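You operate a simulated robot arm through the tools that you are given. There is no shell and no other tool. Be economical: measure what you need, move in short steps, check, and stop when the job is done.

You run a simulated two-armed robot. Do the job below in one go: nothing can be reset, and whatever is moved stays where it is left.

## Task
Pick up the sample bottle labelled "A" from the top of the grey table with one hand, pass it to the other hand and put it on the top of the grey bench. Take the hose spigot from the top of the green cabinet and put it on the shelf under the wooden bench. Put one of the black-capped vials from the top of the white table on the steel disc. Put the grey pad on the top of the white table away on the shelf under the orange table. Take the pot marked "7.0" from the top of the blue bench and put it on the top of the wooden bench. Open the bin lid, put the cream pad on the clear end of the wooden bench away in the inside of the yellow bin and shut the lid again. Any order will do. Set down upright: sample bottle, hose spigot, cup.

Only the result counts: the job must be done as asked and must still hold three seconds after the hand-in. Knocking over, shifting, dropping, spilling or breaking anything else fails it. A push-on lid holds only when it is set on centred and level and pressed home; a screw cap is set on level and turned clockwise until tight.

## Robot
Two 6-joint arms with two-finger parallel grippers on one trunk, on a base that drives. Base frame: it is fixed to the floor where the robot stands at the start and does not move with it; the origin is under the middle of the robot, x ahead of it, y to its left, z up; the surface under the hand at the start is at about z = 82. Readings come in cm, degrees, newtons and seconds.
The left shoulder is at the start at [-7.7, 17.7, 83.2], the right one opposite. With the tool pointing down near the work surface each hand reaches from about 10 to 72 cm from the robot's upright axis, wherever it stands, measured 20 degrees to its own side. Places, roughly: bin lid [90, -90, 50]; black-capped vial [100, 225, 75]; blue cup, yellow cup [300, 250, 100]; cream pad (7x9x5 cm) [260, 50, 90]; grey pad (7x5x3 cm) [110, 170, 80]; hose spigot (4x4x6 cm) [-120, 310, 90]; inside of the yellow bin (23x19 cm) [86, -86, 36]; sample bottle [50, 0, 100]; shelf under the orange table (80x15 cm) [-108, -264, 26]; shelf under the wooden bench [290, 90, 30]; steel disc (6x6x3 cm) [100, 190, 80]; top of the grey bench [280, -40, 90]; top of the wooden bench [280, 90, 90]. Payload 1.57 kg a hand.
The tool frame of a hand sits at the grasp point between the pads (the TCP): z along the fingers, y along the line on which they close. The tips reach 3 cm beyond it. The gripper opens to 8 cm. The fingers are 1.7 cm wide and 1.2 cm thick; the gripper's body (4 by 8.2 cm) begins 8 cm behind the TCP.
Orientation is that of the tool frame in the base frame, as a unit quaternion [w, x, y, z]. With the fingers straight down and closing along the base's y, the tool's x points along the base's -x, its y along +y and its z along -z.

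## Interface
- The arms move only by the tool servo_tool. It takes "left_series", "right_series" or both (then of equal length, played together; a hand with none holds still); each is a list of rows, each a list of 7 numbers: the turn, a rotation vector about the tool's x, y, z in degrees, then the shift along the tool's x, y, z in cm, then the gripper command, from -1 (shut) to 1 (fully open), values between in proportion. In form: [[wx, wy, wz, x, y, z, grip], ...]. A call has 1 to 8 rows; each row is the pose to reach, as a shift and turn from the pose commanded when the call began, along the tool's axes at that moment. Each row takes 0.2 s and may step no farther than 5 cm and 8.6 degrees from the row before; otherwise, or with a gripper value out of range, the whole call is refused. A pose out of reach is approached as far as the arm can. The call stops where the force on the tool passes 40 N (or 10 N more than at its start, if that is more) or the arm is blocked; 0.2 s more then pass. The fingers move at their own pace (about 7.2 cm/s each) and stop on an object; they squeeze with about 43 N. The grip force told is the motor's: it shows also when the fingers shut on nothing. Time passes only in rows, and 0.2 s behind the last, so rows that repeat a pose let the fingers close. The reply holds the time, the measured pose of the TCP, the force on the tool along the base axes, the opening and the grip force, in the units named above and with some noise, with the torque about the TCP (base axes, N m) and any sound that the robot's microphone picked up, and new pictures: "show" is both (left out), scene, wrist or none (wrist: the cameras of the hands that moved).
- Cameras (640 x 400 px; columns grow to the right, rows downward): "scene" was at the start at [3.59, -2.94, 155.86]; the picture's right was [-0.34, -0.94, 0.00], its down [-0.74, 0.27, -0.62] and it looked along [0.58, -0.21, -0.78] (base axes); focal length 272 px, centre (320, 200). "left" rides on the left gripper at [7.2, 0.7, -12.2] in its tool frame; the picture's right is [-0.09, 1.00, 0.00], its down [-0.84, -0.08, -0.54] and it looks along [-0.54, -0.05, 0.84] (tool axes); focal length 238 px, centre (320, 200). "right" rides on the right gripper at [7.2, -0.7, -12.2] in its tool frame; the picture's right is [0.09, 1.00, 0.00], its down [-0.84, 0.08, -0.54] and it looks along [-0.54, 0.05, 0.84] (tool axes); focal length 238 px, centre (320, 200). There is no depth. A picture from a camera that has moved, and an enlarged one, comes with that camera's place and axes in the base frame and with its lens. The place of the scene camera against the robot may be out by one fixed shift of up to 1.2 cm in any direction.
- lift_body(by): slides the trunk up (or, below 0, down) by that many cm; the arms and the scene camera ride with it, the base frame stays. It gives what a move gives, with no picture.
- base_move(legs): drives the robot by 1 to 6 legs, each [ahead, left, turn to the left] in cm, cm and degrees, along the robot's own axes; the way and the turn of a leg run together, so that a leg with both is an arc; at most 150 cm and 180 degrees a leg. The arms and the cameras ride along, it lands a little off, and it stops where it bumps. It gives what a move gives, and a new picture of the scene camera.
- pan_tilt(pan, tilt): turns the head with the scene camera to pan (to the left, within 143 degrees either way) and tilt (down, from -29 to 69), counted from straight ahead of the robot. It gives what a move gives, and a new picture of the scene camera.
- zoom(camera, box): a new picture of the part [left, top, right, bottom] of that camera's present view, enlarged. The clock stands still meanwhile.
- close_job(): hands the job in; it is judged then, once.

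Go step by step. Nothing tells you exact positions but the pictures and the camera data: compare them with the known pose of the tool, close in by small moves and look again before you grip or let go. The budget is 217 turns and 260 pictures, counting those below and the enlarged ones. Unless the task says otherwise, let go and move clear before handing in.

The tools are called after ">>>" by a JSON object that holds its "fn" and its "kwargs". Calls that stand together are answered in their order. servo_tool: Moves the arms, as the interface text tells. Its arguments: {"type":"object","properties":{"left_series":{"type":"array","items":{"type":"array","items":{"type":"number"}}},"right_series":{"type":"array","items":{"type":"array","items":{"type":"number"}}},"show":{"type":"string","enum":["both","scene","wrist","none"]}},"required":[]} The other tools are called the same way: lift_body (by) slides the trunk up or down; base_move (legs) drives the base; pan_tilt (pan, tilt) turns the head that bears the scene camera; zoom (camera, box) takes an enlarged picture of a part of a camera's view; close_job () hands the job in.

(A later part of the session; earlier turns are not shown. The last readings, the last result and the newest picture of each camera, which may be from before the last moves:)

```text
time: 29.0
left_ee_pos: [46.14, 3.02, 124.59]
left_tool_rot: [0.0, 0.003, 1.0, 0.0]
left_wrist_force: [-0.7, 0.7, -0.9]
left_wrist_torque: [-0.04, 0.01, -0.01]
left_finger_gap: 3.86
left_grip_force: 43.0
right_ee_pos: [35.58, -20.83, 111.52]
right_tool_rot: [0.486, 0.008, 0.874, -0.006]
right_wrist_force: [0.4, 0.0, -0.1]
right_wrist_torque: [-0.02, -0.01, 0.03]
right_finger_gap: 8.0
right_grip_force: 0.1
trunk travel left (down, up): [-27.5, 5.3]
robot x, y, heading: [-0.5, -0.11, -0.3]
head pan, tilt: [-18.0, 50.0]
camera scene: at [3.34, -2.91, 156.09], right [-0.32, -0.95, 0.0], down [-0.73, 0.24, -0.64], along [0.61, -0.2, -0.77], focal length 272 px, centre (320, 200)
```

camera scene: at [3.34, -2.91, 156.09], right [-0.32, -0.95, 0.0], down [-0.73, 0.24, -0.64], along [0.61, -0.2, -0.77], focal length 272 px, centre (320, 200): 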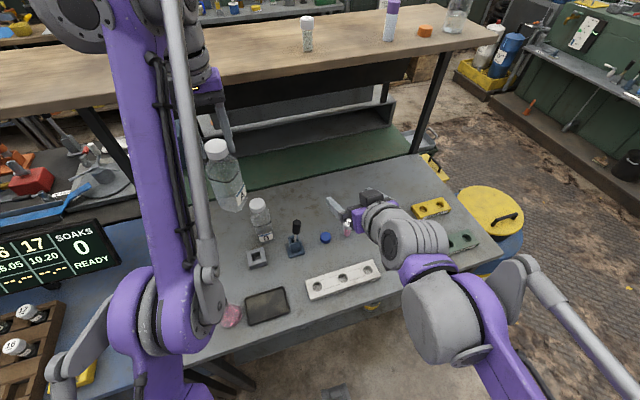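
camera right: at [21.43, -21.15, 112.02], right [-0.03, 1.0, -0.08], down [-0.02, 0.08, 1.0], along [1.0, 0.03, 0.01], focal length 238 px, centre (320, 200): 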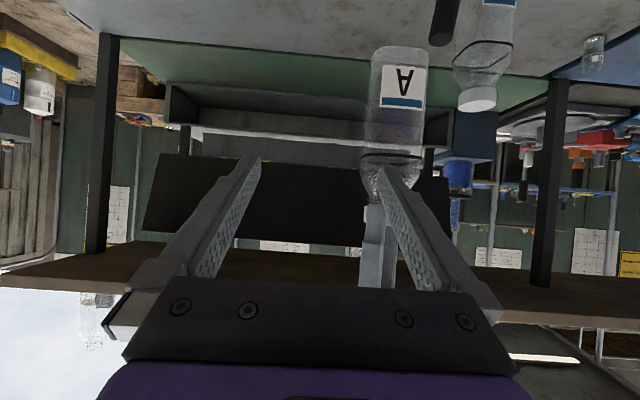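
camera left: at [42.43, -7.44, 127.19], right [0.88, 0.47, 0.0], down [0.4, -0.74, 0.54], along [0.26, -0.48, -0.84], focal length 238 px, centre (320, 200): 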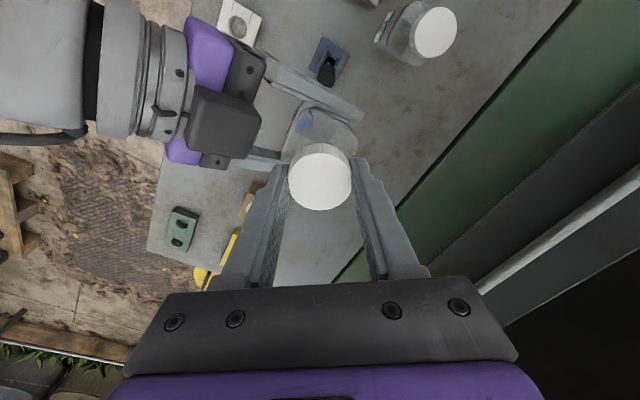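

Now the bottle is held naturally. I back away from the table, turn left and drive toward the green cabinet.

>>> {"fn": "base_move", "kwargs": {"legs": [[-45, 0, 0], [0, 0, 90], [130, 0, 0], [110, 0, 0]]}}

```text
time: 46.9
left_ee_pos: [-43.75, 285.66, 124.62]
left_tool_rot: [-0.001, -0.701, 0.713, 0.0]
left_wrist_force: [0.2, -0.1, -1.3]
left_wrist_torque: [-0.01, -0.01, 0.0]
left_finger_gap: 3.86
left_grip_force: 42.9
right_ee_pos: [-19.98, 274.78, 111.45]
right_tool_rot: [0.349, -0.609, 0.627, 0.337]
right_wrist_force: [0.1, 0.8, 1.0]
right_wrist_torque: [-0.01, -0.01, -0.03]
right_finger_gap: 8.01
right_grip_force: 0.2
trunk travel left (down, up): [-27.5, 5.3]
robot x, y, heading: [-41.39, 238.65, 89.1]
head pan, tilt: [-18.0, 50.0]
camera scene: at [-38.0, 241.76, 156.09], right [0.95, -0.33, 0.0], down [-0.25, -0.72, -0.64], along [0.21, 0.61, -0.77], focal length 272 px, centre (320, 200)
```

scene: 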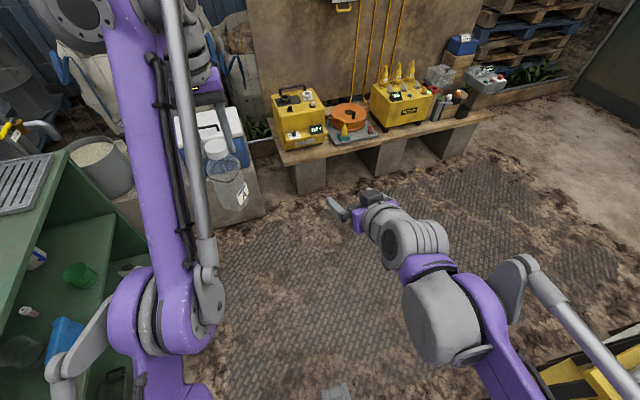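

The cabinet is to my left. I drive on 66 cm, turn to face it and look.

>>> {"fn": "base_move", "kwargs": {"legs": [[66, 0, 0], [0, 0, 90]]}}

>>> {"fn": "pan_tilt", "kwargs": {"pan": -5, "tilt": 35}}

```text
time: 54.3
left_ee_pos: [-86.26, 304.1, 124.63]
left_tool_rot: [-0.001, 1.0, -0.021, 0.0]
left_wrist_force: [0.3, -0.1, -0.8]
left_wrist_torque: [0.01, 0.02, -0.03]
left_finger_gap: 3.86
left_grip_force: 43.4
right_ee_pos: [-74.86, 327.47, 111.56]
right_tool_rot: [-0.014, 0.874, -0.022, -0.485]
right_wrist_force: [0.0, 0.4, 0.3]
right_wrist_torque: [0.03, 0.01, 0.04]
right_finger_gap: 8.02
right_grip_force: 0.0
trunk travel left (down, up): [-27.5, 5.3]
robot x, y, heading: [-40.0, 305.69, 177.7]
head pan, tilt: [-18.0, 50.0]
camera scene: at [-42.07, 307.75, 156.09], right [0.35, 0.94, 0.0], down [0.72, -0.27, -0.64], along [-0.6, 0.22, -0.77], focal length 272 px, centre (320, 200)
```

scene: 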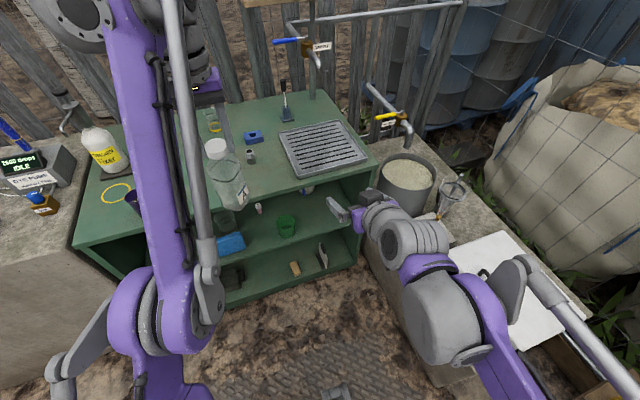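

```text
time: 55.1
left_ee_pos: [-86.09, 303.91, 124.6]
left_tool_rot: [0.001, 1.0, -0.021, 0.0]
left_wrist_force: [-0.2, 1.0, -0.5]
left_wrist_torque: [-0.03, 0.05, -0.02]
left_finger_gap: 3.86
left_grip_force: 43.4
right_ee_pos: [-74.97, 327.37, 111.48]
right_tool_rot: [-0.015, 0.874, -0.022, -0.485]
right_wrist_force: [-0.8, -0.2, 0.2]
right_wrist_torque: [-0.02, -0.01, -0.02]
right_finger_gap: 8.02
right_grip_force: 0.0
trunk travel left (down, up): [-27.5, 5.3]
robot x, y, heading: [-39.16, 305.65, 177.7]
head pan, tilt: [-5.0, 35.0]
camera scene: at [-43.59, 306.21, 158.25], right [0.13, 0.99, 0.0], down [0.57, -0.07, -0.82], along [-0.81, 0.11, -0.57], focal length 272 px, centre (320, 200)
```

scene: 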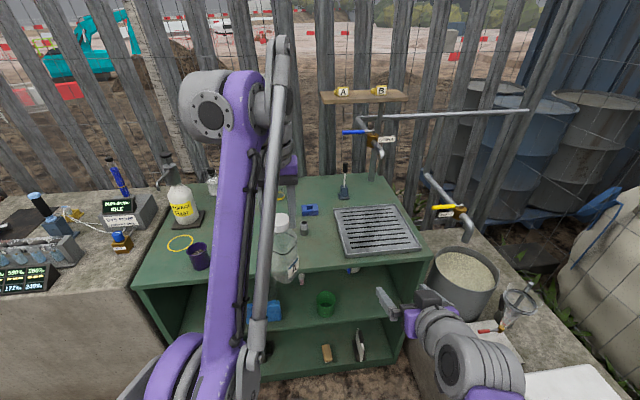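

A small grey item at (304,229) on the cabinet could be the spigot; I zoom.

>>> {"fn": "zoom", "kwargs": {"camera": "scene", "box": [220, 150, 460, 300]}}

```text
2.67 times, centred on (340, 225) of scene
camera zoom: at [-43.59, 306.21, 158.25], right [0.13, 0.99, 0.0], down [0.57, -0.07, -0.82], along [-0.81, 0.11, -0.57], focal length 725 px, centre (267, 133)
```

zoom: 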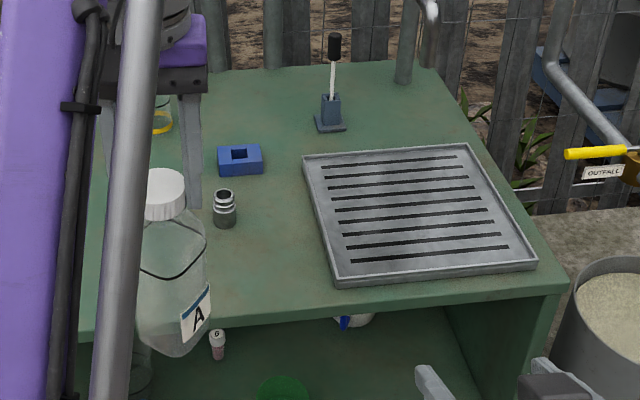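

The spigot is the ribbed grey knob at about (-123, 311). I shift the bottle hand left, turn the right hand down, then drive closer.

>>> {"fn": "servo_tool", "kwargs": {"right_series": [[0, 8.3, 0, 0, 0, 0, 1], [0, 16.6, 0, 0, 0, 0, 1], [0, 25, 0, 0, 0, 0, 1], [0, 33.2, 0, 0, 0, 0, 1], [0, 41.5, 0, 0, 0, 0, 1], [0, 50, 0, 0, 0, 0, 1], [0, 58, 0, 0, 0, 0, 1]], "left_series": [[0, 0, 0, 0, 3, 0, -1], [0, 0, 0, 0, 6, 0, -1], [0, 0, 0, 0, 9, 0, -1], [0, 0, 0, 0, 12, 0, -1], [0, 0, 0, 0, 14, 0, -1], [0, 0, 0, 0, 14, 0, -1], [0, 0, 0, 0, 14, 0, -1]], "show": "none"}}

>>> {"fn": "base_move", "kwargs": {"legs": [[24, 0, 2]]}}

```text
time: 56.7
left_ee_pos: [-87.81, 290.08, 125.62]
left_tool_rot: [-0.001, 1.0, -0.021, 0.002]
left_wrist_force: [0.3, -1.1, 0.0]
left_wrist_torque: [-0.02, -0.02, -0.01]
left_finger_gap: 3.87
left_grip_force: 42.4
left hand out of reach, approached as far as the arm can: row 1, 2, 3, 4, 5, 6, 7
right_ee_pos: [-75.02, 327.43, 111.55]
right_tool_rot: [-0.001, 1.0, -0.027, 0.001]
right_wrist_force: [-0.3, 0.1, -0.1]
right_wrist_torque: [-0.01, 0.01, 0.0]
right_finger_gap: 7.99
right_grip_force: 0.0
trunk travel left (down, up): [-27.5, 5.3]
robot x, y, heading: [-39.42, 305.77, 177.6]
head pan, tilt: [-5.0, 35.0]
```

```text
time: 58.5
left_ee_pos: [-110.55, 289.05, 125.59]
left_tool_rot: [0.0, 1.0, -0.002, 0.001]
left_wrist_force: [-0.1, 0.0, -0.6]
left_wrist_torque: [0.02, -0.01, 0.01]
left_finger_gap: 3.86
left_grip_force: 42.4
right_ee_pos: [-99.16, 326.7, 111.44]
right_tool_rot: [-0.002, 1.0, -0.009, 0.0]
right_wrist_force: [0.2, 0.0, 0.0]
right_wrist_torque: [-0.02, -0.02, 0.01]
right_finger_gap: 7.99
right_grip_force: 0.2
trunk travel left (down, up): [-27.5, 5.3]
robot x, y, heading: [-62.83, 306.13, 179.8]
head pan, tilt: [-5.0, 35.0]
camera scene: at [-67.04, 306.58, 158.25], right [0.09, 1.0, 0.0], down [0.57, -0.05, -0.82], along [-0.82, 0.08, -0.57], focal length 272 px, centre (320, 200)
```

scene: 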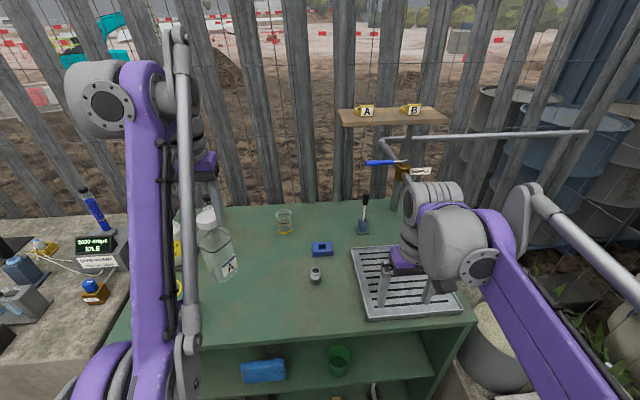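

I bring the right hand over the spigot and check with its wrist camera.

>>> {"fn": "servo_tool", "kwargs": {"right_series": [[0, 0, 0, -2, 4.5, 0, 1], [0, 0, 0, -5, 8.5, 0, 1], [0, 0, 0, -8, 12, 0, 1], [0, 0, 0, -12, 14, 0, 1], [0, 0, 0, -16, 15, 0, 1], [0, 0, 0, -20, 15, 2, 1]], "show": "both"}}

```text
time: 59.9
left_ee_pos: [-110.83, 288.99, 125.61]
left_tool_rot: [0.001, 1.0, -0.003, 0.0]
left_wrist_force: [0.6, 0.0, -0.2]
left_wrist_torque: [-0.03, -0.03, 0.0]
left_finger_gap: 3.85
left_grip_force: 42.9
right_ee_pos: [-119.33, 312.01, 109.59]
right_tool_rot: [-0.002, 1.0, -0.01, 0.0]
right_wrist_force: [0.1, 0.0, 0.4]
right_wrist_torque: [0.02, 0.0, 0.0]
right_finger_gap: 8.03
right_grip_force: 0.1
trunk travel left (down, up): [-27.5, 5.3]
robot x, y, heading: [-62.89, 306.18, 179.9]
head pan, tilt: [-5.0, 35.0]
camera scene: at [-67.24, 306.6, 158.26], right [0.09, 1.0, 0.0], down [0.57, -0.05, -0.82], along [-0.81, 0.08, -0.57], focal length 272 px, centre (320, 200)
camera right: at [-112.1, 312.51, 121.92], right [0.07, -1.0, 0.0], down [-0.84, -0.06, 0.54], along [-0.54, -0.04, -0.84], focal length 238 px, centre (320, 200)
```

scene: 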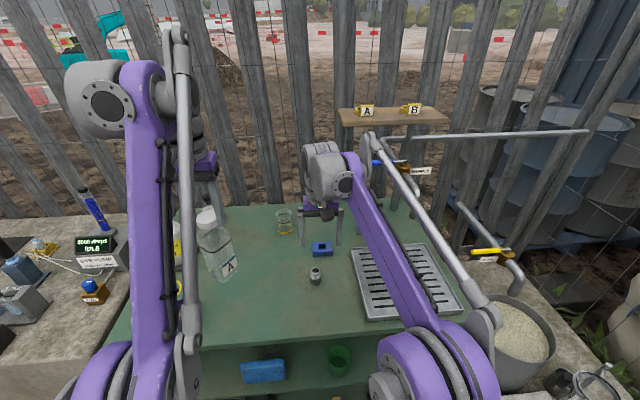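
right: 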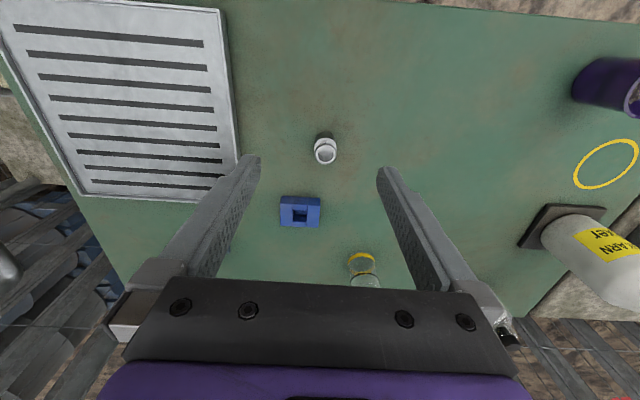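

The spigot top is at about (-124, 311, 91). I pitch the right hand about 50° forward so that the same grip will suit the low shelf later.

>>> {"fn": "servo_tool", "kwargs": {"right_series": [[0, -8.4, 0, 3, 0, 0, 1], [0, -16.8, 0, 6, 0.5, 1, 1], [0, -25.2, 0, 9, 0.9, 2, 1], [0, -33.6, 0, 9, 0.9, 3.5, 1], [0, -42, 0, 9, 0.9, 5, 1], [0, -50, 0, 9, 0.9, 6.5, 1], [0, -50, 0, 9, 0.9, 6.5, 1]], "show": "wrist"}}

```text
time: 61.5
left_ee_pos: [-110.66, 289.12, 125.64]
left_tool_rot: [0.001, 1.0, -0.002, 0.001]
left_wrist_force: [-0.5, -0.3, 0.2]
left_wrist_torque: [0.03, -0.01, 0.02]
left_finger_gap: 3.88
left_grip_force: 42.9
right_ee_pos: [-110.32, 311.1, 102.91]
right_tool_rot: [-0.005, 0.905, -0.007, -0.424]
right_wrist_force: [-0.3, 0.1, -0.5]
right_wrist_torque: [-0.02, -0.01, 0.0]
right_finger_gap: 7.98
right_grip_force: 0.1
trunk travel left (down, up): [-27.5, 5.3]
robot x, y, heading: [-62.67, 306.27, 179.7]
head pan, tilt: [-5.0, 35.0]
camera right: at [-96.36, 311.41, 105.34], right [0.04, -1.0, -0.07], down [-0.12, -0.08, 0.99], along [-0.99, -0.03, -0.12], focal length 238 px, centre (320, 200)
```

right: 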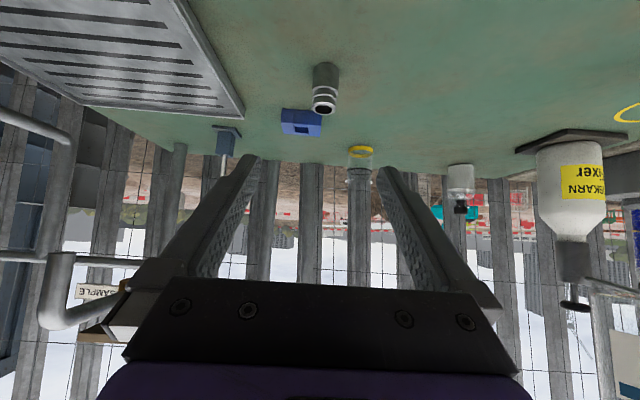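

Aligned in y. I approach most of the way and check.

>>> {"fn": "servo_tool", "kwargs": {"right_series": [[0, 0, 0, 0.5, 0, 4, 1], [0, 0, 0, 1, 0, 8, 1], [0, 0, 0, 1.5, 0, 11, 1], [0, 0, 0, 1.7, 0, 13.5, 1]], "show": "wrist"}}

```text
time: 62.5
left_ee_pos: [-110.75, 289.05, 125.55]
left_tool_rot: [0.001, 1.0, -0.003, 0.001]
left_wrist_force: [-0.2, -1.2, -0.9]
left_wrist_torque: [0.01, -0.02, 0.01]
left_finger_gap: 3.89
left_grip_force: 42.8
right_ee_pos: [-119.66, 311.13, 92.81]
right_tool_rot: [-0.005, 0.906, -0.007, -0.424]
right_wrist_force: [-0.4, -0.1, -0.6]
right_wrist_torque: [0.02, 0.01, 0.02]
right_finger_gap: 8.02
right_grip_force: 0.1
trunk travel left (down, up): [-27.5, 5.3]
robot x, y, heading: [-63.21, 306.37, 180.0]
head pan, tilt: [-5.0, 35.0]
camera right: at [-105.63, 311.53, 95.19], right [0.04, -1.0, -0.07], down [-0.12, -0.08, 0.99], along [-0.99, -0.03, -0.13], focal length 238 px, centre (320, 200)
```

right: 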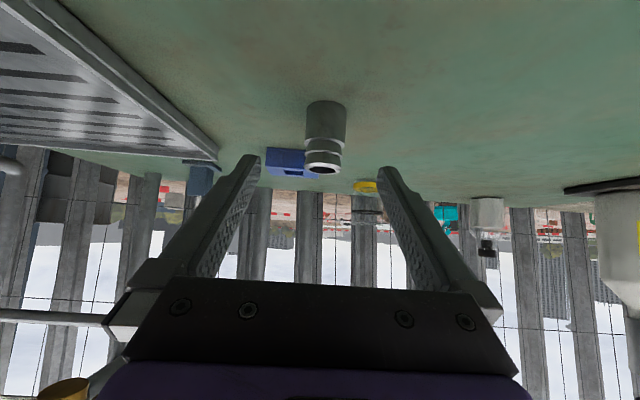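

Aligned; I go the last 5.7 cm and close.

>>> {"fn": "servo_tool", "kwargs": {"right_series": [[0, 0, 0, 0.1, 0.1, 3, 1], [0, 0, 0, 0.1, 0.1, 5.7, 1], [0, 0, 0, 0.1, 0.1, 5.7, -1], [0, 0, 0, 0.1, 0.1, 5.7, -1], [0, 0, 0, 0.1, 0.1, 5.7, -1], [0, 0, 0, 0.1, 0.1, 5.7, -1]], "show": "wrist"}}

```text
time: 63.9
left_ee_pos: [-110.52, 289.0, 125.56]
left_tool_rot: [0.0, 1.0, -0.003, 0.002]
left_wrist_force: [-0.1, -0.2, -0.5]
left_wrist_torque: [-0.05, 0.01, -0.04]
left_finger_gap: 3.87
left_grip_force: 42.8
right_ee_pos: [-123.96, 311.21, 89.2]
right_tool_rot: [-0.005, 0.905, -0.007, -0.425]
right_wrist_force: [-0.9, -0.8, 0.9]
right_wrist_torque: [0.0, -0.01, 0.0]
right_finger_gap: 3.28
right_grip_force: 40.4
trunk travel left (down, up): [-27.5, 5.3]
robot x, y, heading: [-63.04, 306.21, 179.6]
head pan, tilt: [-5.0, 35.0]
camera right: at [-109.92, 311.62, 91.62], right [0.04, -1.0, -0.07], down [-0.12, -0.08, 0.99], along [-0.99, -0.03, -0.13], focal length 238 px, centre (320, 200)
```

right: 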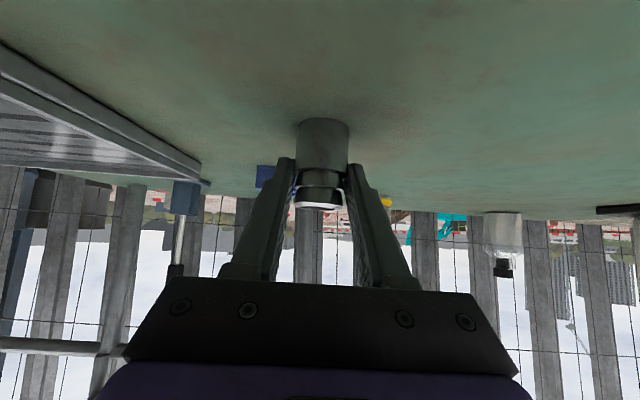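

Gripped. I lift the spigot and draw it back over.

>>> {"fn": "servo_tool", "kwargs": {"right_series": [[0, 0, 0, -3, 0, -2.6, -1], [0, 0, 0, -6, 0, -5.3, -1], [0, 0, 0, -6, 0, -10, -1], [0, 0, 0, -5, 0, -14, -1], [0, 0, 0, -3, 0, -18, -1], [0, 0, 0, -1, 0, -22, -1], [0, 0, 0, 0, 0, -25, -1]], "show": "both"}}

```text
time: 65.5
left_ee_pos: [-110.56, 289.12, 125.62]
left_tool_rot: [0.0, 1.0, -0.002, 0.0]
left_wrist_force: [-0.4, 0.3, -1.3]
left_wrist_torque: [0.0, -0.01, -0.01]
left_finger_gap: 3.87
left_grip_force: 43.3
right_ee_pos: [-104.75, 310.67, 105.33]
right_tool_rot: [-0.005, 0.906, -0.007, -0.424]
right_wrist_force: [-0.1, 0.1, -1.8]
right_wrist_torque: [-0.02, -0.03, 0.0]
right_finger_gap: 3.27
right_grip_force: 40.9
trunk travel left (down, up): [-27.5, 5.3]
robot x, y, heading: [-63.07, 306.53, 179.8]
head pan, tilt: [-5.0, 35.0]
camera scene: at [-66.98, 306.62, 158.26], right [0.09, 1.0, 0.0], down [0.57, -0.05, -0.82], along [-0.82, 0.08, -0.57], focal length 272 px, centre (320, 200)
camera right: at [-90.77, 311.23, 107.81], right [0.04, -1.0, -0.07], down [-0.12, -0.08, 0.99], along [-0.99, -0.03, -0.12], focal length 238 px, centre (320, 200)
```

scene: 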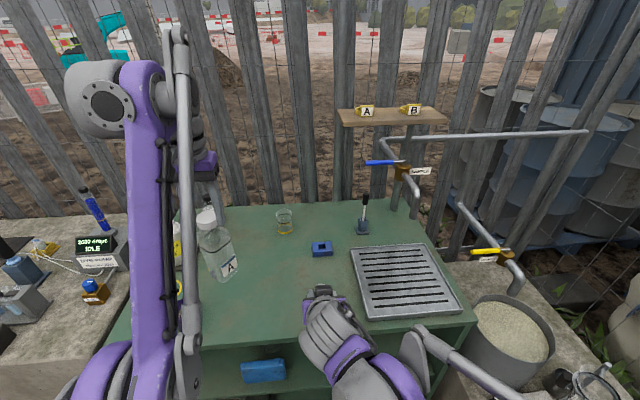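
right: 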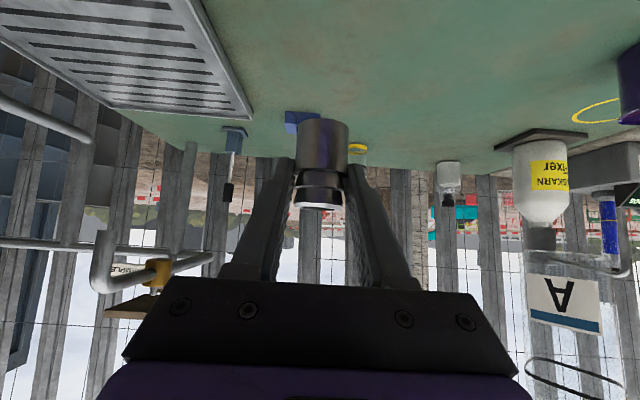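

Both objects are in hand. I look behind-right to see whether the counter's left end gives a shorter route to the wall benches.

>>> {"fn": "pan_tilt", "kwargs": {"pan": -140, "tilt": 20}}

>>> {"fn": "pan_tilt", "kwargs": {"pan": -95, "tilt": 25}}

```text
time: 67.6
left_ee_pos: [-110.53, 288.99, 125.66]
left_tool_rot: [0.0, 1.0, -0.003, 0.001]
left_wrist_force: [0.3, 0.2, -0.9]
left_wrist_torque: [0.0, 0.01, -0.03]
left_finger_gap: 3.87
left_grip_force: 42.7
right_ee_pos: [-104.93, 310.71, 105.35]
right_tool_rot: [-0.005, 0.906, -0.008, -0.423]
right_wrist_force: [-0.2, 0.3, -1.1]
right_wrist_torque: [0.01, -0.01, 0.0]
right_finger_gap: 3.27
right_grip_force: 40.8
trunk travel left (down, up): [-27.5, 5.3]
robot x, y, heading: [-63.14, 306.34, 179.7]
head pan, tilt: [-140.0, 20.0]
camera scene: at [-51.13, 311.72, 160.65], right [0.64, -0.77, 0.0], down [-0.26, -0.22, -0.94], along [0.72, 0.6, -0.34], focal length 272 px, centre (320, 200)
```

scene: 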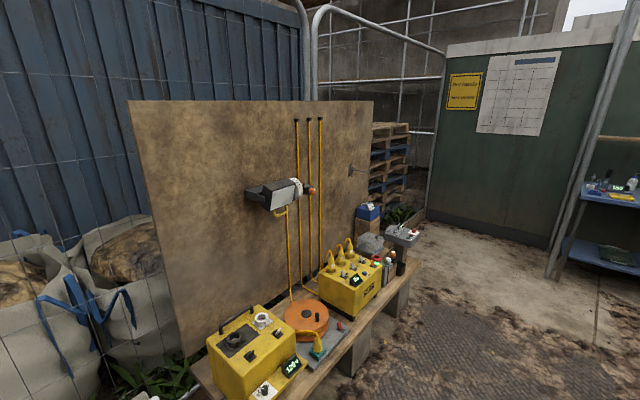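

```text
time: 68.8
left_ee_pos: [-110.59, 289.12, 125.74]
left_tool_rot: [0.0, 1.0, -0.002, 0.001]
left_wrist_force: [-0.2, 0.3, -1.6]
left_wrist_torque: [-0.04, 0.02, 0.03]
left_finger_gap: 3.88
left_grip_force: 43.7
right_ee_pos: [-104.98, 310.84, 105.36]
right_tool_rot: [-0.006, 0.906, -0.008, -0.423]
right_wrist_force: [0.0, 0.1, -2.2]
right_wrist_torque: [0.02, -0.01, -0.02]
right_finger_gap: 3.24
right_grip_force: 41.4
trunk travel left (down, up): [-27.5, 5.3]
robot x, y, heading: [-63.22, 306.23, 179.8]
head pan, tilt: [-95.0, 25.0]
camera scene: at [-57.44, 314.94, 159.84], right [1.0, -0.09, 0.0], down [-0.04, -0.42, -0.91], along [0.08, 0.9, -0.42], focal length 272 px, centre (320, 200)
```

scene: 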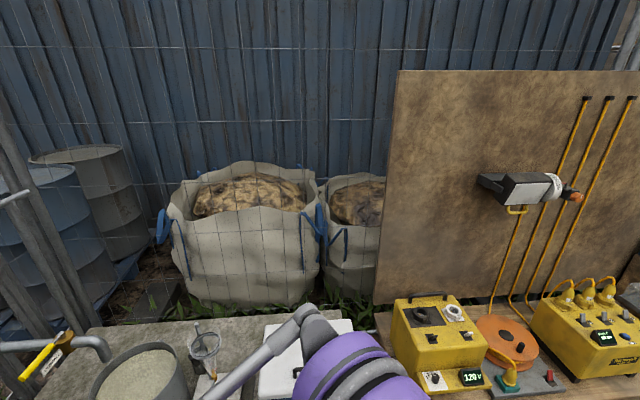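

The left route looks open. I back off, turn to face +x, and look at the passage past the counter's left end.

>>> {"fn": "base_move", "kwargs": {"legs": [[-33, 0, 0], [0, 0, 180]]}}

>>> {"fn": "pan_tilt", "kwargs": {"pan": 0, "tilt": 30}}

```text
time: 78.1
left_ee_pos: [17.94, 320.36, 125.67]
left_tool_rot: [-0.001, 0.031, 1.0, 0.0]
left_wrist_force: [-0.2, 0.0, -0.6]
left_wrist_torque: [-0.02, -0.03, 0.0]
left_finger_gap: 3.88
left_grip_force: 43.1
right_ee_pos: [10.89, 299.0, 105.28]
right_tool_rot: [0.423, 0.034, 0.905, -0.017]
right_wrist_force: [0.2, -0.2, -2.0]
right_wrist_torque: [0.04, 0.05, 0.02]
right_finger_gap: 3.28
right_grip_force: 40.8
trunk travel left (down, up): [-27.5, 5.3]
robot x, y, heading: [-30.67, 306.13, -3.2]
head pan, tilt: [-95.0, 25.0]
camera scene: at [-35.44, 296.75, 159.84], right [-0.99, 0.15, 0.0], down [0.06, 0.42, -0.91], along [-0.14, -0.9, -0.42], focal length 272 px, centre (320, 200)
```

scene: 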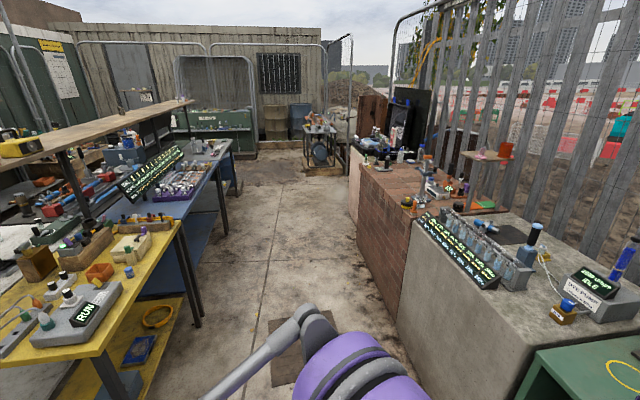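

```text
time: 79.8
left_ee_pos: [17.84, 320.36, 125.57]
left_tool_rot: [-0.001, 0.031, 1.0, 0.0]
left_wrist_force: [-0.4, 0.3, -0.5]
left_wrist_torque: [0.01, -0.01, -0.01]
left_finger_gap: 3.85
left_grip_force: 42.8
right_ee_pos: [10.97, 299.09, 105.45]
right_tool_rot: [0.424, 0.033, 0.905, -0.017]
right_wrist_force: [-0.4, 0.3, -1.5]
right_wrist_torque: [0.03, 0.03, 0.0]
right_finger_gap: 3.27
right_grip_force: 41.7
trunk travel left (down, up): [-27.5, 5.3]
robot x, y, heading: [-30.44, 306.07, -3.8]
head pan, tilt: [0.0, 30.0]
camera scene: at [-25.03, 305.29, 159.04], right [-0.06, -1.0, 0.0], down [-0.5, 0.03, -0.87], along [0.86, -0.06, -0.5], focal length 272 px, centre (320, 200)
```

scene: 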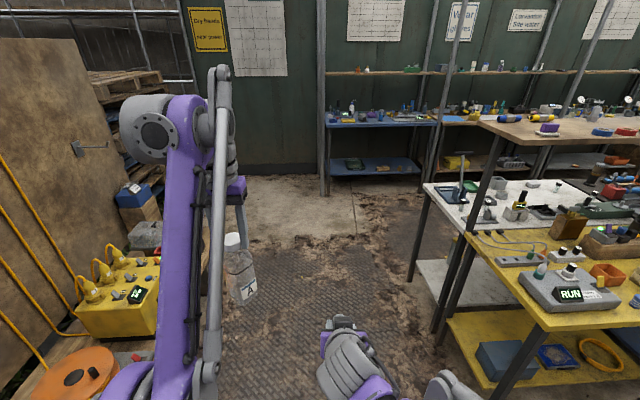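

The way is wide open: yellow boxes at left, counter post near y≈221 at right. I straighten and drive to the aisle in front of the wall benches.

>>> {"fn": "base_move", "kwargs": {"legs": [[0, 0, 3.6], [140, 0, 0], [86, 0, 0]]}}

>>> {"fn": "pan_tilt", "kwargs": {"pan": -60, "tilt": 25}}

```text
time: 91.4
left_ee_pos: [243.24, 321.79, 125.68]
left_tool_rot: [0.0, 0.006, 1.0, 0.001]
left_wrist_force: [-1.2, -0.2, 0.0]
left_wrist_torque: [0.0, 0.0, 0.02]
left_finger_gap: 3.87
left_grip_force: 43.1
right_ee_pos: [237.43, 300.0, 105.36]
right_tool_rot: [0.423, 0.01, 0.906, -0.007]
right_wrist_force: [-0.4, -0.4, -1.5]
right_wrist_torque: [-0.01, 0.03, 0.0]
right_finger_gap: 3.25
right_grip_force: 40.8
trunk travel left (down, up): [-27.5, 5.3]
robot x, y, heading: [195.38, 305.01, -0.6]
head pan, tilt: [0.0, 30.0]
camera scene: at [201.08, 304.51, 159.04], right [-0.01, -1.0, 0.0], down [-0.5, 0.01, -0.87], along [0.87, -0.01, -0.5], focal length 272 px, centre (320, 200)
```

scene: 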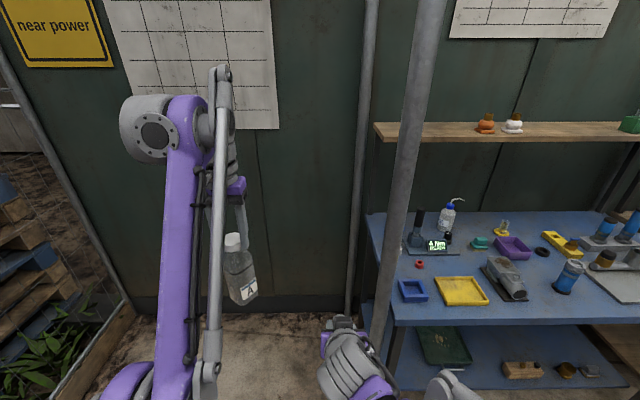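

```text
time: 92.7
left_ee_pos: [243.2, 321.79, 125.57]
left_tool_rot: [0.0, 0.006, 1.0, 0.0]
left_wrist_force: [-0.9, -0.4, -0.8]
left_wrist_torque: [0.01, 0.01, 0.02]
left_finger_gap: 3.85
left_grip_force: 43.1
right_ee_pos: [237.37, 300.09, 105.41]
right_tool_rot: [0.424, 0.011, 0.906, -0.007]
right_wrist_force: [-1.1, -0.4, -1.9]
right_wrist_torque: [-0.02, 0.05, 0.02]
right_finger_gap: 3.28
right_grip_force: 40.8
trunk travel left (down, up): [-27.5, 5.3]
robot x, y, heading: [195.74, 304.99, -0.8]
head pan, tilt: [-60.0, 25.0]
camera scene: at [196.54, 296.59, 159.84], right [-0.87, -0.49, 0.0], down [-0.21, 0.37, -0.91], along [0.44, -0.79, -0.42], focal length 272 px, centre (320, 200)
```

scene: 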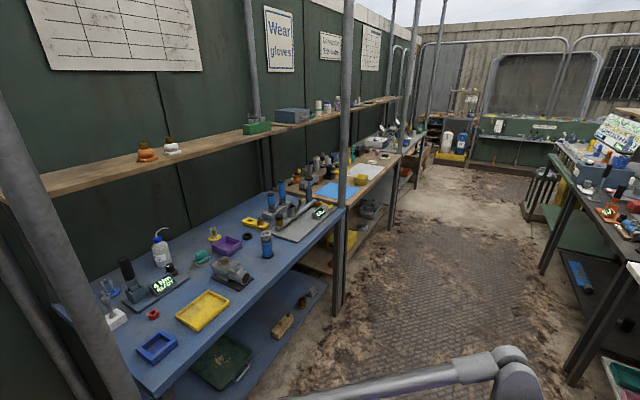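

Poles stand at the bench fronts (x≈249; y≈288, 166, 44…). I back off a bit, then strafe right along the aisle to the grey bench.

>>> {"fn": "base_move", "kwargs": {"legs": [[-18, 0, 0.7], [0, -150, 0], [0, -150, 0], [0, -30, 0]]}}

>>> {"fn": "pan_tilt", "kwargs": {"pan": 0, "tilt": 35}}

```text
time: 122.9
left_ee_pos: [231.63, -6.21, 125.75]
left_tool_rot: [-0.001, -0.021, 1.0, 0.001]
left_wrist_force: [0.3, 0.3, -0.8]
left_wrist_torque: [0.0, 0.01, 0.01]
left_finger_gap: 3.85
left_grip_force: 43.4
right_ee_pos: [227.24, -28.21, 105.38]
right_tool_rot: [0.423, -0.015, 0.906, 0.005]
right_wrist_force: [-0.3, -0.7, -1.2]
right_wrist_torque: [0.03, 0.0, 0.01]
right_finger_gap: 3.24
right_grip_force: 41.0
trunk travel left (down, up): [-27.5, 5.3]
robot x, y, heading: [185.03, -25.95, 2.4]
head pan, tilt: [-60.0, 25.0]
camera scene: at [186.53, -34.1, 159.84], right [-0.84, -0.54, 0.0], down [-0.23, 0.36, -0.91], along [0.49, -0.76, -0.42], focal length 272 px, centre (320, 200)
```

scene: 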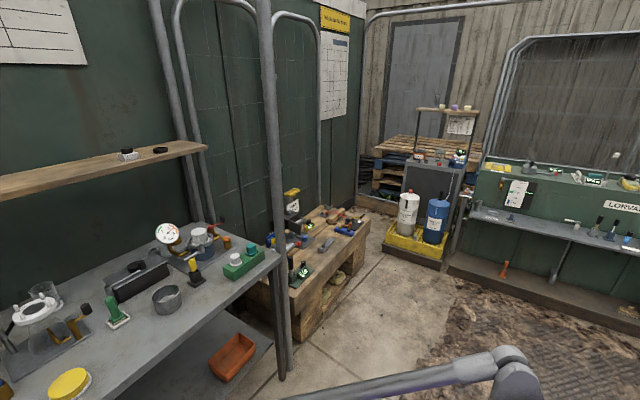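

```text
time: 124.2
left_ee_pos: [231.7, -6.32, 125.6]
left_tool_rot: [-0.001, -0.022, 1.0, -0.001]
left_wrist_force: [-0.1, 0.6, -2.0]
left_wrist_torque: [-0.01, 0.01, -0.01]
left_finger_gap: 3.82
left_grip_force: 42.7
right_ee_pos: [227.17, -28.15, 105.43]
right_tool_rot: [0.424, -0.016, 0.905, 0.006]
right_wrist_force: [-0.4, -0.1, -2.1]
right_wrist_torque: [-0.05, 0.03, 0.01]
right_finger_gap: 3.27
right_grip_force: 40.7
trunk travel left (down, up): [-27.5, 5.3]
robot x, y, heading: [185.09, -25.73, 2.4]
head pan, tilt: [0.0, 35.0]
camera scene: at [190.37, -25.94, 158.26], right [0.04, -1.0, 0.0], down [-0.57, -0.02, -0.82], along [0.82, 0.04, -0.57], focal length 272 px, centre (320, 200)
```

scene: 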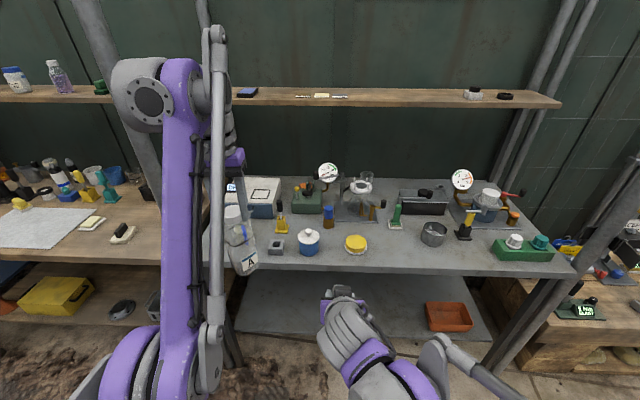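

Free spot on the grey bench between the yellow lid and the grey ring pot, near (262, -49). I tuck the right hand aside and drive there.

>>> {"fn": "servo_tool", "kwargs": {"right_series": [[0, 0, 0, 0, -4, -1, -1], [0, 0, 0, 0, -8, -2, -1], [0, 0, 0, 0, -12, -3, -1]], "show": "none"}}

>>> {"fn": "base_move", "kwargs": {"legs": [[0, -31, -2.4], [13, 0, 0]]}}

```text
time: 125.0
left_ee_pos: [231.58, -6.3, 125.5]
left_tool_rot: [-0.001, -0.022, 1.0, -0.001]
left_wrist_force: [-0.8, -0.3, -0.5]
left_wrist_torque: [0.02, 0.01, -0.02]
left_finger_gap: 3.85
left_grip_force: 43.0
right_ee_pos: [224.97, -40.65, 107.25]
right_tool_rot: [0.424, -0.014, 0.906, 0.005]
right_wrist_force: [0.3, -0.3, -1.6]
right_wrist_torque: [0.02, 0.01, -0.01]
right_finger_gap: 3.28
right_grip_force: 41.3
trunk travel left (down, up): [-27.5, 5.3]
robot x, y, heading: [185.16, -25.79, 2.3]
head pan, tilt: [0.0, 35.0]
```

```text
time: 129.2
left_ee_pos: [246.03, -39.13, 125.68]
left_tool_rot: [0.0, -0.002, 1.0, 0.0]
left_wrist_force: [0.5, 0.2, -0.7]
left_wrist_torque: [0.01, 0.0, 0.0]
left_finger_gap: 3.86
left_grip_force: 42.9
right_ee_pos: [238.14, -73.22, 107.24]
right_tool_rot: [0.423, 0.002, 0.906, -0.003]
right_wrist_force: [-0.4, 0.0, -1.0]
right_wrist_torque: [0.03, -0.02, 0.04]
right_finger_gap: 3.27
right_grip_force: 40.8
trunk travel left (down, up): [-27.5, 5.3]
robot x, y, heading: [199.05, -57.13, 0.5]
head pan, tilt: [0.0, 35.0]
camera scene: at [204.01, -57.15, 158.25], right [0.01, -1.0, 0.0], down [-0.57, 0.0, -0.82], along [0.82, 0.0, -0.57], focal length 272 px, centre (320, 200)
```

scene: 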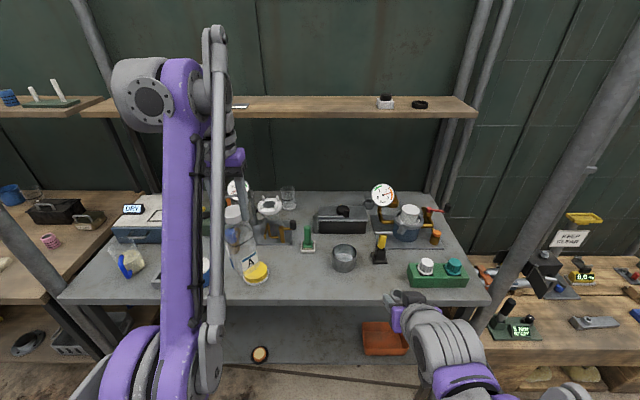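

The spot is at about (261.5, -50). I carry the bottle over it and look from the wrist.

>>> {"fn": "servo_tool", "kwargs": {"left_series": [[0, 0, 0, -3, -3, 0, -1], [0, 0, 0, -6.5, -6, 0, -1], [0, 0, 0, -10, -9, 0, -1], [0, 0, 0, -13, -10.9, 1, -1], [0, 0, 0, -15.5, -10.9, 3, -1], [0, 0, 0, -15.5, -10.9, 6, -1]], "show": "both"}}

```text
time: 130.6
left_ee_pos: [254.6, -49.02, 115.43]
left_tool_rot: [0.0, -0.003, 1.0, 0.0]
left_wrist_force: [-0.1, 0.3, -0.9]
left_wrist_torque: [0.0, -0.01, -0.02]
left_finger_gap: 3.8
left_grip_force: 42.9
left hand out of reach, approached as far as the arm can: row 1, 2, 3, 4, 5, 6
right_ee_pos: [238.0, -73.16, 107.22]
right_tool_rot: [0.424, 0.002, 0.906, -0.003]
right_wrist_force: [0.2, 0.6, -1.0]
right_wrist_torque: [0.01, 0.0, 0.01]
right_finger_gap: 3.26
right_grip_force: 41.1
trunk travel left (down, up): [-27.5, 5.3]
robot x, y, heading: [198.86, -56.83, 0.3]
head pan, tilt: [0.0, 35.0]
camera scene: at [204.01, -57.13, 158.27], right [0.01, -1.0, 0.0], down [-0.57, 0.0, -0.82], along [0.82, 0.0, -0.57], focal length 272 px, centre (320, 200)
camera left: at [247.26, -48.41, 127.66], right [0.09, 1.0, 0.0], down [0.84, -0.07, 0.54], along [0.54, -0.05, -0.84], focal length 238 px, centre (320, 200)
```

scene: 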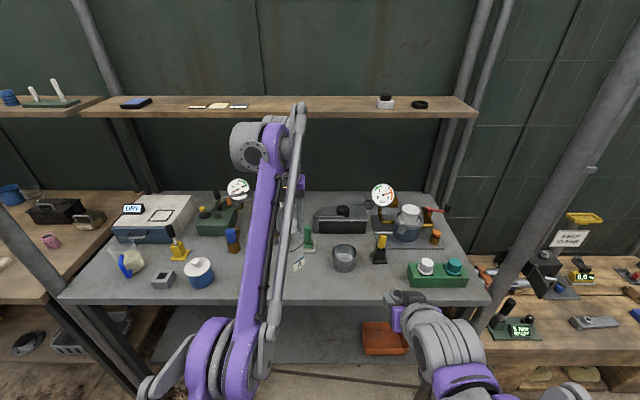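
left: 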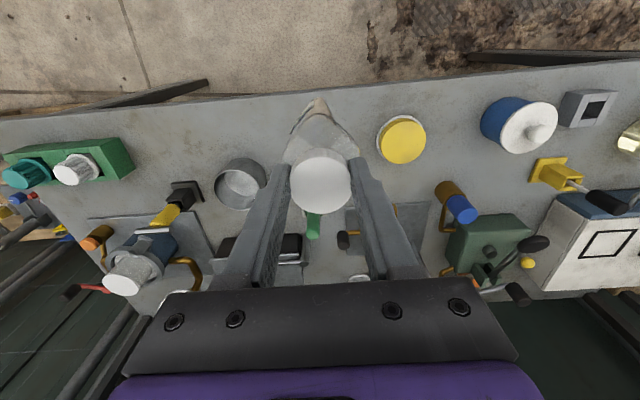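

The arm is at its limit; I drive 7 cm closer and then lower.

>>> {"fn": "base_move", "kwargs": {"legs": [[7, 0, 0]]}}

>>> {"fn": "zoom", "kwargs": {"camera": "left", "box": [160, 60, 480, 260]}}

```text
time: 131.6
left_ee_pos: [261.42, -48.96, 115.39]
left_tool_rot: [-0.001, -0.002, 1.0, 0.0]
left_wrist_force: [1.6, 0.1, -1.0]
left_wrist_torque: [0.0, 0.03, -0.03]
left_finger_gap: 3.76
left_grip_force: 43.3
right_ee_pos: [245.03, -73.08, 107.23]
right_tool_rot: [0.423, 0.002, 0.906, -0.003]
right_wrist_force: [0.4, -0.5, -1.6]
right_wrist_torque: [0.01, 0.0, 0.02]
right_finger_gap: 3.26
right_grip_force: 41.2
trunk travel left (down, up): [-27.5, 5.3]
robot x, y, heading: [205.68, -56.73, 0.4]
head pan, tilt: [0.0, 35.0]
camera scene: at [211.01, -57.11, 158.25], right [0.01, -1.0, 0.0], down [-0.57, 0.0, -0.82], along [0.82, 0.01, -0.57], focal length 272 px, centre (320, 200)
```

scene: 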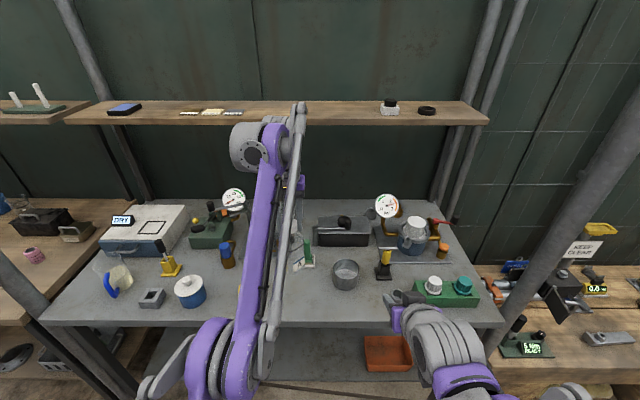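

```text
2.00 times, centred on (320, 160) of left
camera zoom: at [254.21, -48.35, 127.64], right [0.09, 1.0, 0.0], down [0.84, -0.07, 0.54], along [0.54, -0.05, -0.84], focal length 477 px, centre (320, 280)
```

zoom: 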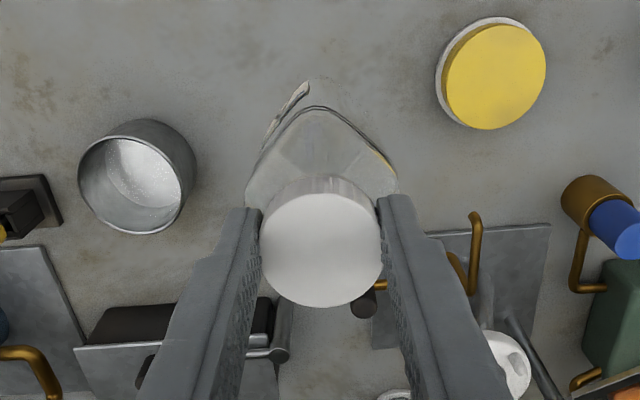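

The footprint area is clear. I lower the bottle.

>>> {"fn": "servo_tool", "kwargs": {"left_series": [[0, 0, 0, 0, 0, 3, -1], [0, 0, 0, 0, 0, 6, -1], [0, 0, 0, 0, 0, 8, -1]], "show": "wrist"}}

>>> {"fn": "zoom", "kwargs": {"camera": "scene", "box": [220, 200, 400, 330]}}

```text
time: 132.4
left_ee_pos: [261.67, -49.23, 107.53]
left_tool_rot: [-0.001, -0.003, 1.0, 0.0]
left_wrist_force: [-0.1, -0.4, -0.7]
left_wrist_torque: [-0.01, 0.02, -0.01]
left_finger_gap: 3.82
left_grip_force: 43.4
right_ee_pos: [245.13, -73.07, 107.22]
right_tool_rot: [0.423, 0.001, 0.906, -0.002]
right_wrist_force: [0.4, 0.8, -1.3]
right_wrist_torque: [-0.01, 0.01, -0.01]
right_finger_gap: 3.27
right_grip_force: 40.9
trunk travel left (down, up): [-27.5, 5.3]
robot x, y, heading: [205.43, -57.18, 0.4]
head pan, tilt: [0.0, 35.0]
camera left: at [254.36, -48.6, 119.71], right [0.09, 1.0, 0.0], down [0.84, -0.07, 0.54], along [0.54, -0.05, -0.84], focal length 238 px, centre (320, 200)
```

left: 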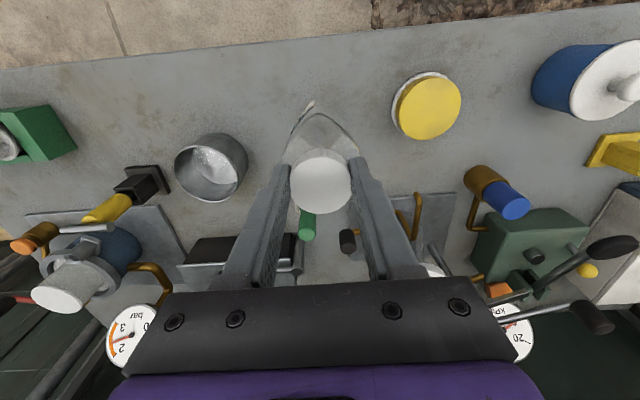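

```text
3.08 times, centred on (310, 265) of scene
camera zoom: at [210.96, -57.11, 158.26], right [0.01, -1.0, 0.0], down [-0.57, 0.0, -0.82], along [0.82, 0.01, -0.57], focal length 837 px, centre (351, 0)
```

zoom: 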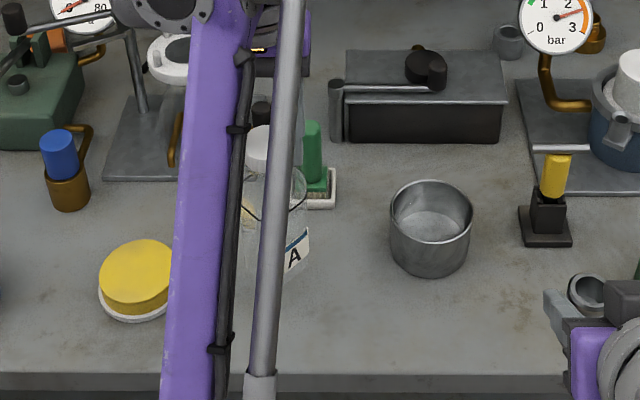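

Continue lowering gently until contact.

>>> {"fn": "servo_tool", "kwargs": {"left_series": [[0, 0, 0, 0, 0, 0.8, -1], [0, 0, 0, 0, 0, 1.4, -1]], "show": "none"}}

>>> {"fn": "servo_tool", "kwargs": {"left_series": [[0, 0, 0, 0, 0, 0.4, -1], [0, 0, 0, 0, 0, 0.7, -1]], "show": "none"}}

```text
time: 133.0
left_ee_pos: [261.9, -49.11, 106.2]
left_tool_rot: [-0.003, -0.002, 1.0, 0.001]
left_wrist_force: [-0.7, 0.4, -0.9]
left_wrist_torque: [-0.01, -0.02, 0.01]
left_finger_gap: 3.79
left_grip_force: 42.8
left hand out of reach, approached as far as the arm can: row 1, 2
right_ee_pos: [245.03, -73.04, 107.35]
right_tool_rot: [0.424, 0.002, 0.906, -0.003]
right_wrist_force: [0.4, -0.7, -1.3]
right_wrist_torque: [0.04, 0.0, 0.01]
right_finger_gap: 3.27
right_grip_force: 41.0
trunk travel left (down, up): [-27.5, 5.3]
robot x, y, heading: [205.51, -56.95, 0.5]
head pan, tilt: [0.0, 35.0]
```

```text
time: 133.6
left_ee_pos: [261.8, -49.09, 105.46]
left_tool_rot: [-0.003, -0.004, 1.0, 0.0]
left_wrist_force: [0.8, -0.3, 0.0]
left_wrist_torque: [0.01, 0.01, -0.02]
left_finger_gap: 3.8
left_grip_force: 43.2
right_ee_pos: [245.07, -72.98, 107.33]
right_tool_rot: [0.423, 0.002, 0.906, -0.003]
right_wrist_force: [0.1, 1.0, -0.6]
right_wrist_torque: [-0.01, -0.02, -0.03]
right_finger_gap: 3.26
right_grip_force: 41.4
trunk travel left (down, up): [-27.5, 5.3]
robot x, y, heading: [205.76, -56.68, 0.5]
head pan, tilt: [0.0, 35.0]
```

>>> {"fn": "servo_tool", "kwargs": {"left_series": [[0, 0, 0, 0, 0, 0.4, -1], [0, 0, 0, 0, 0, 0.8, -1]], "show": "none"}}

>>> {"fn": "zoom", "kwargs": {"camera": "scene", "box": [250, 210, 370, 300]}}

```text
time: 134.2
left_ee_pos: [261.96, -48.98, 104.59]
left_tool_rot: [-0.002, -0.003, 1.0, 0.0]
left_wrist_force: [0.4, -0.7, -0.1]
left_wrist_torque: [-0.02, -0.02, 0.0]
left_finger_gap: 3.83
left_grip_force: 42.5
right_ee_pos: [245.17, -73.07, 107.23]
right_tool_rot: [0.425, 0.001, 0.905, -0.002]
right_wrist_force: [-1.1, 0.2, -1.7]
right_wrist_torque: [0.02, -0.01, -0.03]
right_finger_gap: 3.24
right_grip_force: 41.0
trunk travel left (down, up): [-27.5, 5.3]
robot x, y, heading: [205.98, -56.86, 0.4]
head pan, tilt: [0.0, 35.0]
```

```text
4.44 times, centred on (310, 255) of scene
camera zoom: at [210.96, -57.11, 158.26], right [0.01, -1.0, 0.0], down [-0.57, 0.0, -0.82], along [0.82, 0.01, -0.57], focal length 1209 px, centre (364, -44)
```

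zoom: 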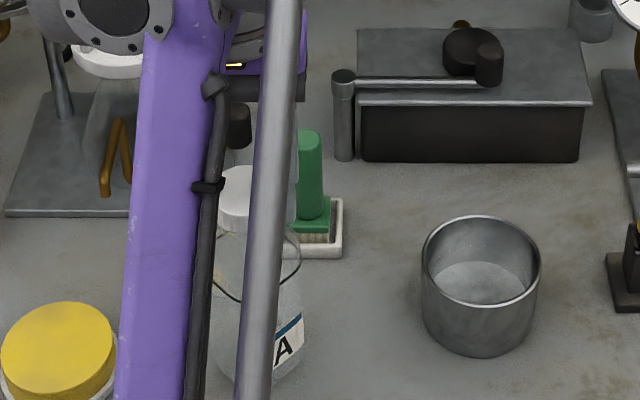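

>>> {"fn": "servo_tool", "kwargs": {"left_series": [[0, 0, 0, 0, 0, 0.4, -1], [0, 0, 0, 0, 0, 0.8, -1]], "show": "none"}}

>>> {"fn": "servo_tool", "kwargs": {"left_series": [[0, 0, 0, 0, 0, 0.4, -1], [0, 0, 0, 0, 0, 0.7, -1]], "show": "none"}}

```text
time: 134.8
left_ee_pos: [261.96, -49.12, 103.66]
left_tool_rot: [-0.002, -0.001, 1.0, 0.0]
left_wrist_force: [0.2, -0.1, -1.2]
left_wrist_torque: [0.0, 0.01, 0.0]
left_finger_gap: 3.8
left_grip_force: 43.4
left hand out of reach, approached as far as the arm can: row 2
right_ee_pos: [245.12, -73.12, 107.2]
right_tool_rot: [0.423, 0.001, 0.906, -0.002]
right_wrist_force: [-0.2, 0.0, -0.4]
right_wrist_torque: [0.0, 0.02, -0.01]
right_finger_gap: 3.27
right_grip_force: 40.8
trunk travel left (down, up): [-27.5, 5.3]
robot x, y, heading: [205.72, -56.59, 0.5]
head pan, tilt: [0.0, 35.0]
```

```text
time: 135.4
left_ee_pos: [261.96, -49.08, 103.69]
left_tool_rot: [0.0, -0.003, 1.0, 0.0]
left_wrist_force: [3.0, -0.7, 28.8]
left_wrist_torque: [-0.15, 0.11, -0.02]
left_finger_gap: 3.77
left_grip_force: 43.3
right_ee_pos: [245.0, -73.11, 107.31]
right_tool_rot: [0.425, 0.001, 0.905, -0.002]
right_wrist_force: [-0.3, 0.3, -1.2]
right_wrist_torque: [0.01, 0.0, -0.01]
right_finger_gap: 3.26
right_grip_force: 41.4
trunk travel left (down, up): [-27.5, 5.3]
robot x, y, heading: [205.36, -56.63, 0.3]
head pan, tilt: [0.0, 35.0]
stopped in row 2 (left hand): the force on the tool passed its limit at 43 N (the readings are from after the stop); the commanded pose is now the measured one
```

Contact at bench level (z≈86). I open and rise straight up.

>>> {"fn": "servo_tool", "kwargs": {"left_series": [[0, 0, 0, 0, 0, -0.1, 0.1], [0, 0, 0, 0, 0, -0.1, 0.6], [0, 0, 0, 0, 0, -0.1, 0.6], [0, 0, 0, 0, 0, -3, 0.6], [0, 0, 0, 0, 0, -7, 0.6], [0, 0, 0, 0, 0, -11, 0.6], [0, 0, 0, 4, 0, -13, 0.6], [0, 0, 0, 8, 0, -13, 0.6]], "show": "both"}}

```text
time: 137.2
left_ee_pos: [257.42, -49.56, 118.45]
left_tool_rot: [-0.001, -0.002, 1.0, 0.0]
left_wrist_force: [-1.2, 0.3, -0.6]
left_wrist_torque: [-0.06, 0.0, -0.02]
left_finger_gap: 6.39
left_grip_force: 0.0
left hand out of reach, approached as far as the arm can: row 7, 8
right_ee_pos: [244.96, -73.14, 107.19]
right_tool_rot: [0.423, 0.002, 0.906, -0.003]
right_wrist_force: [-0.2, -0.5, -0.5]
right_wrist_torque: [-0.01, 0.06, 0.02]
right_finger_gap: 3.26
right_grip_force: 41.1
trunk travel left (down, up): [-27.5, 5.3]
robot x, y, heading: [205.64, -56.88, 0.3]
head pan, tilt: [0.0, 35.0]
camera scene: at [210.91, -57.14, 158.26], right [0.01, -1.0, 0.0], down [-0.57, 0.0, -0.82], along [0.82, 0.01, -0.57], focal length 272 px, centre (320, 200)
camera left: at [250.26, -48.92, 130.69], right [0.09, 1.0, 0.0], down [0.84, -0.07, 0.54], along [0.54, -0.05, -0.84], focal length 238 px, centre (320, 200)
```

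scene: 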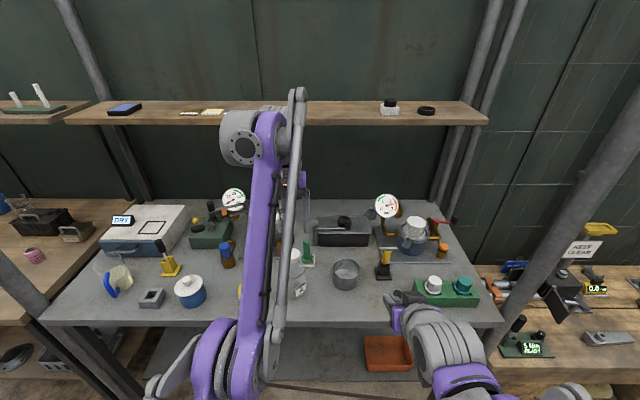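
left: 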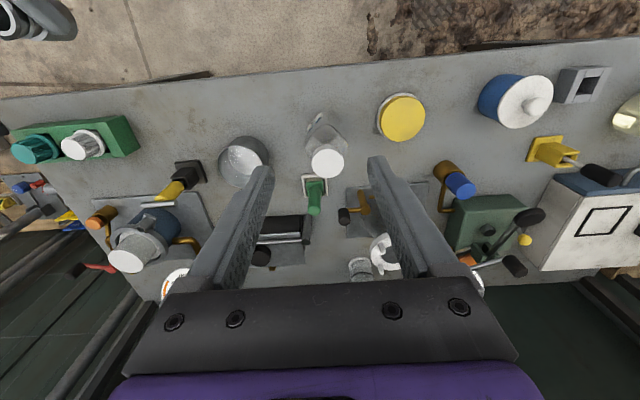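

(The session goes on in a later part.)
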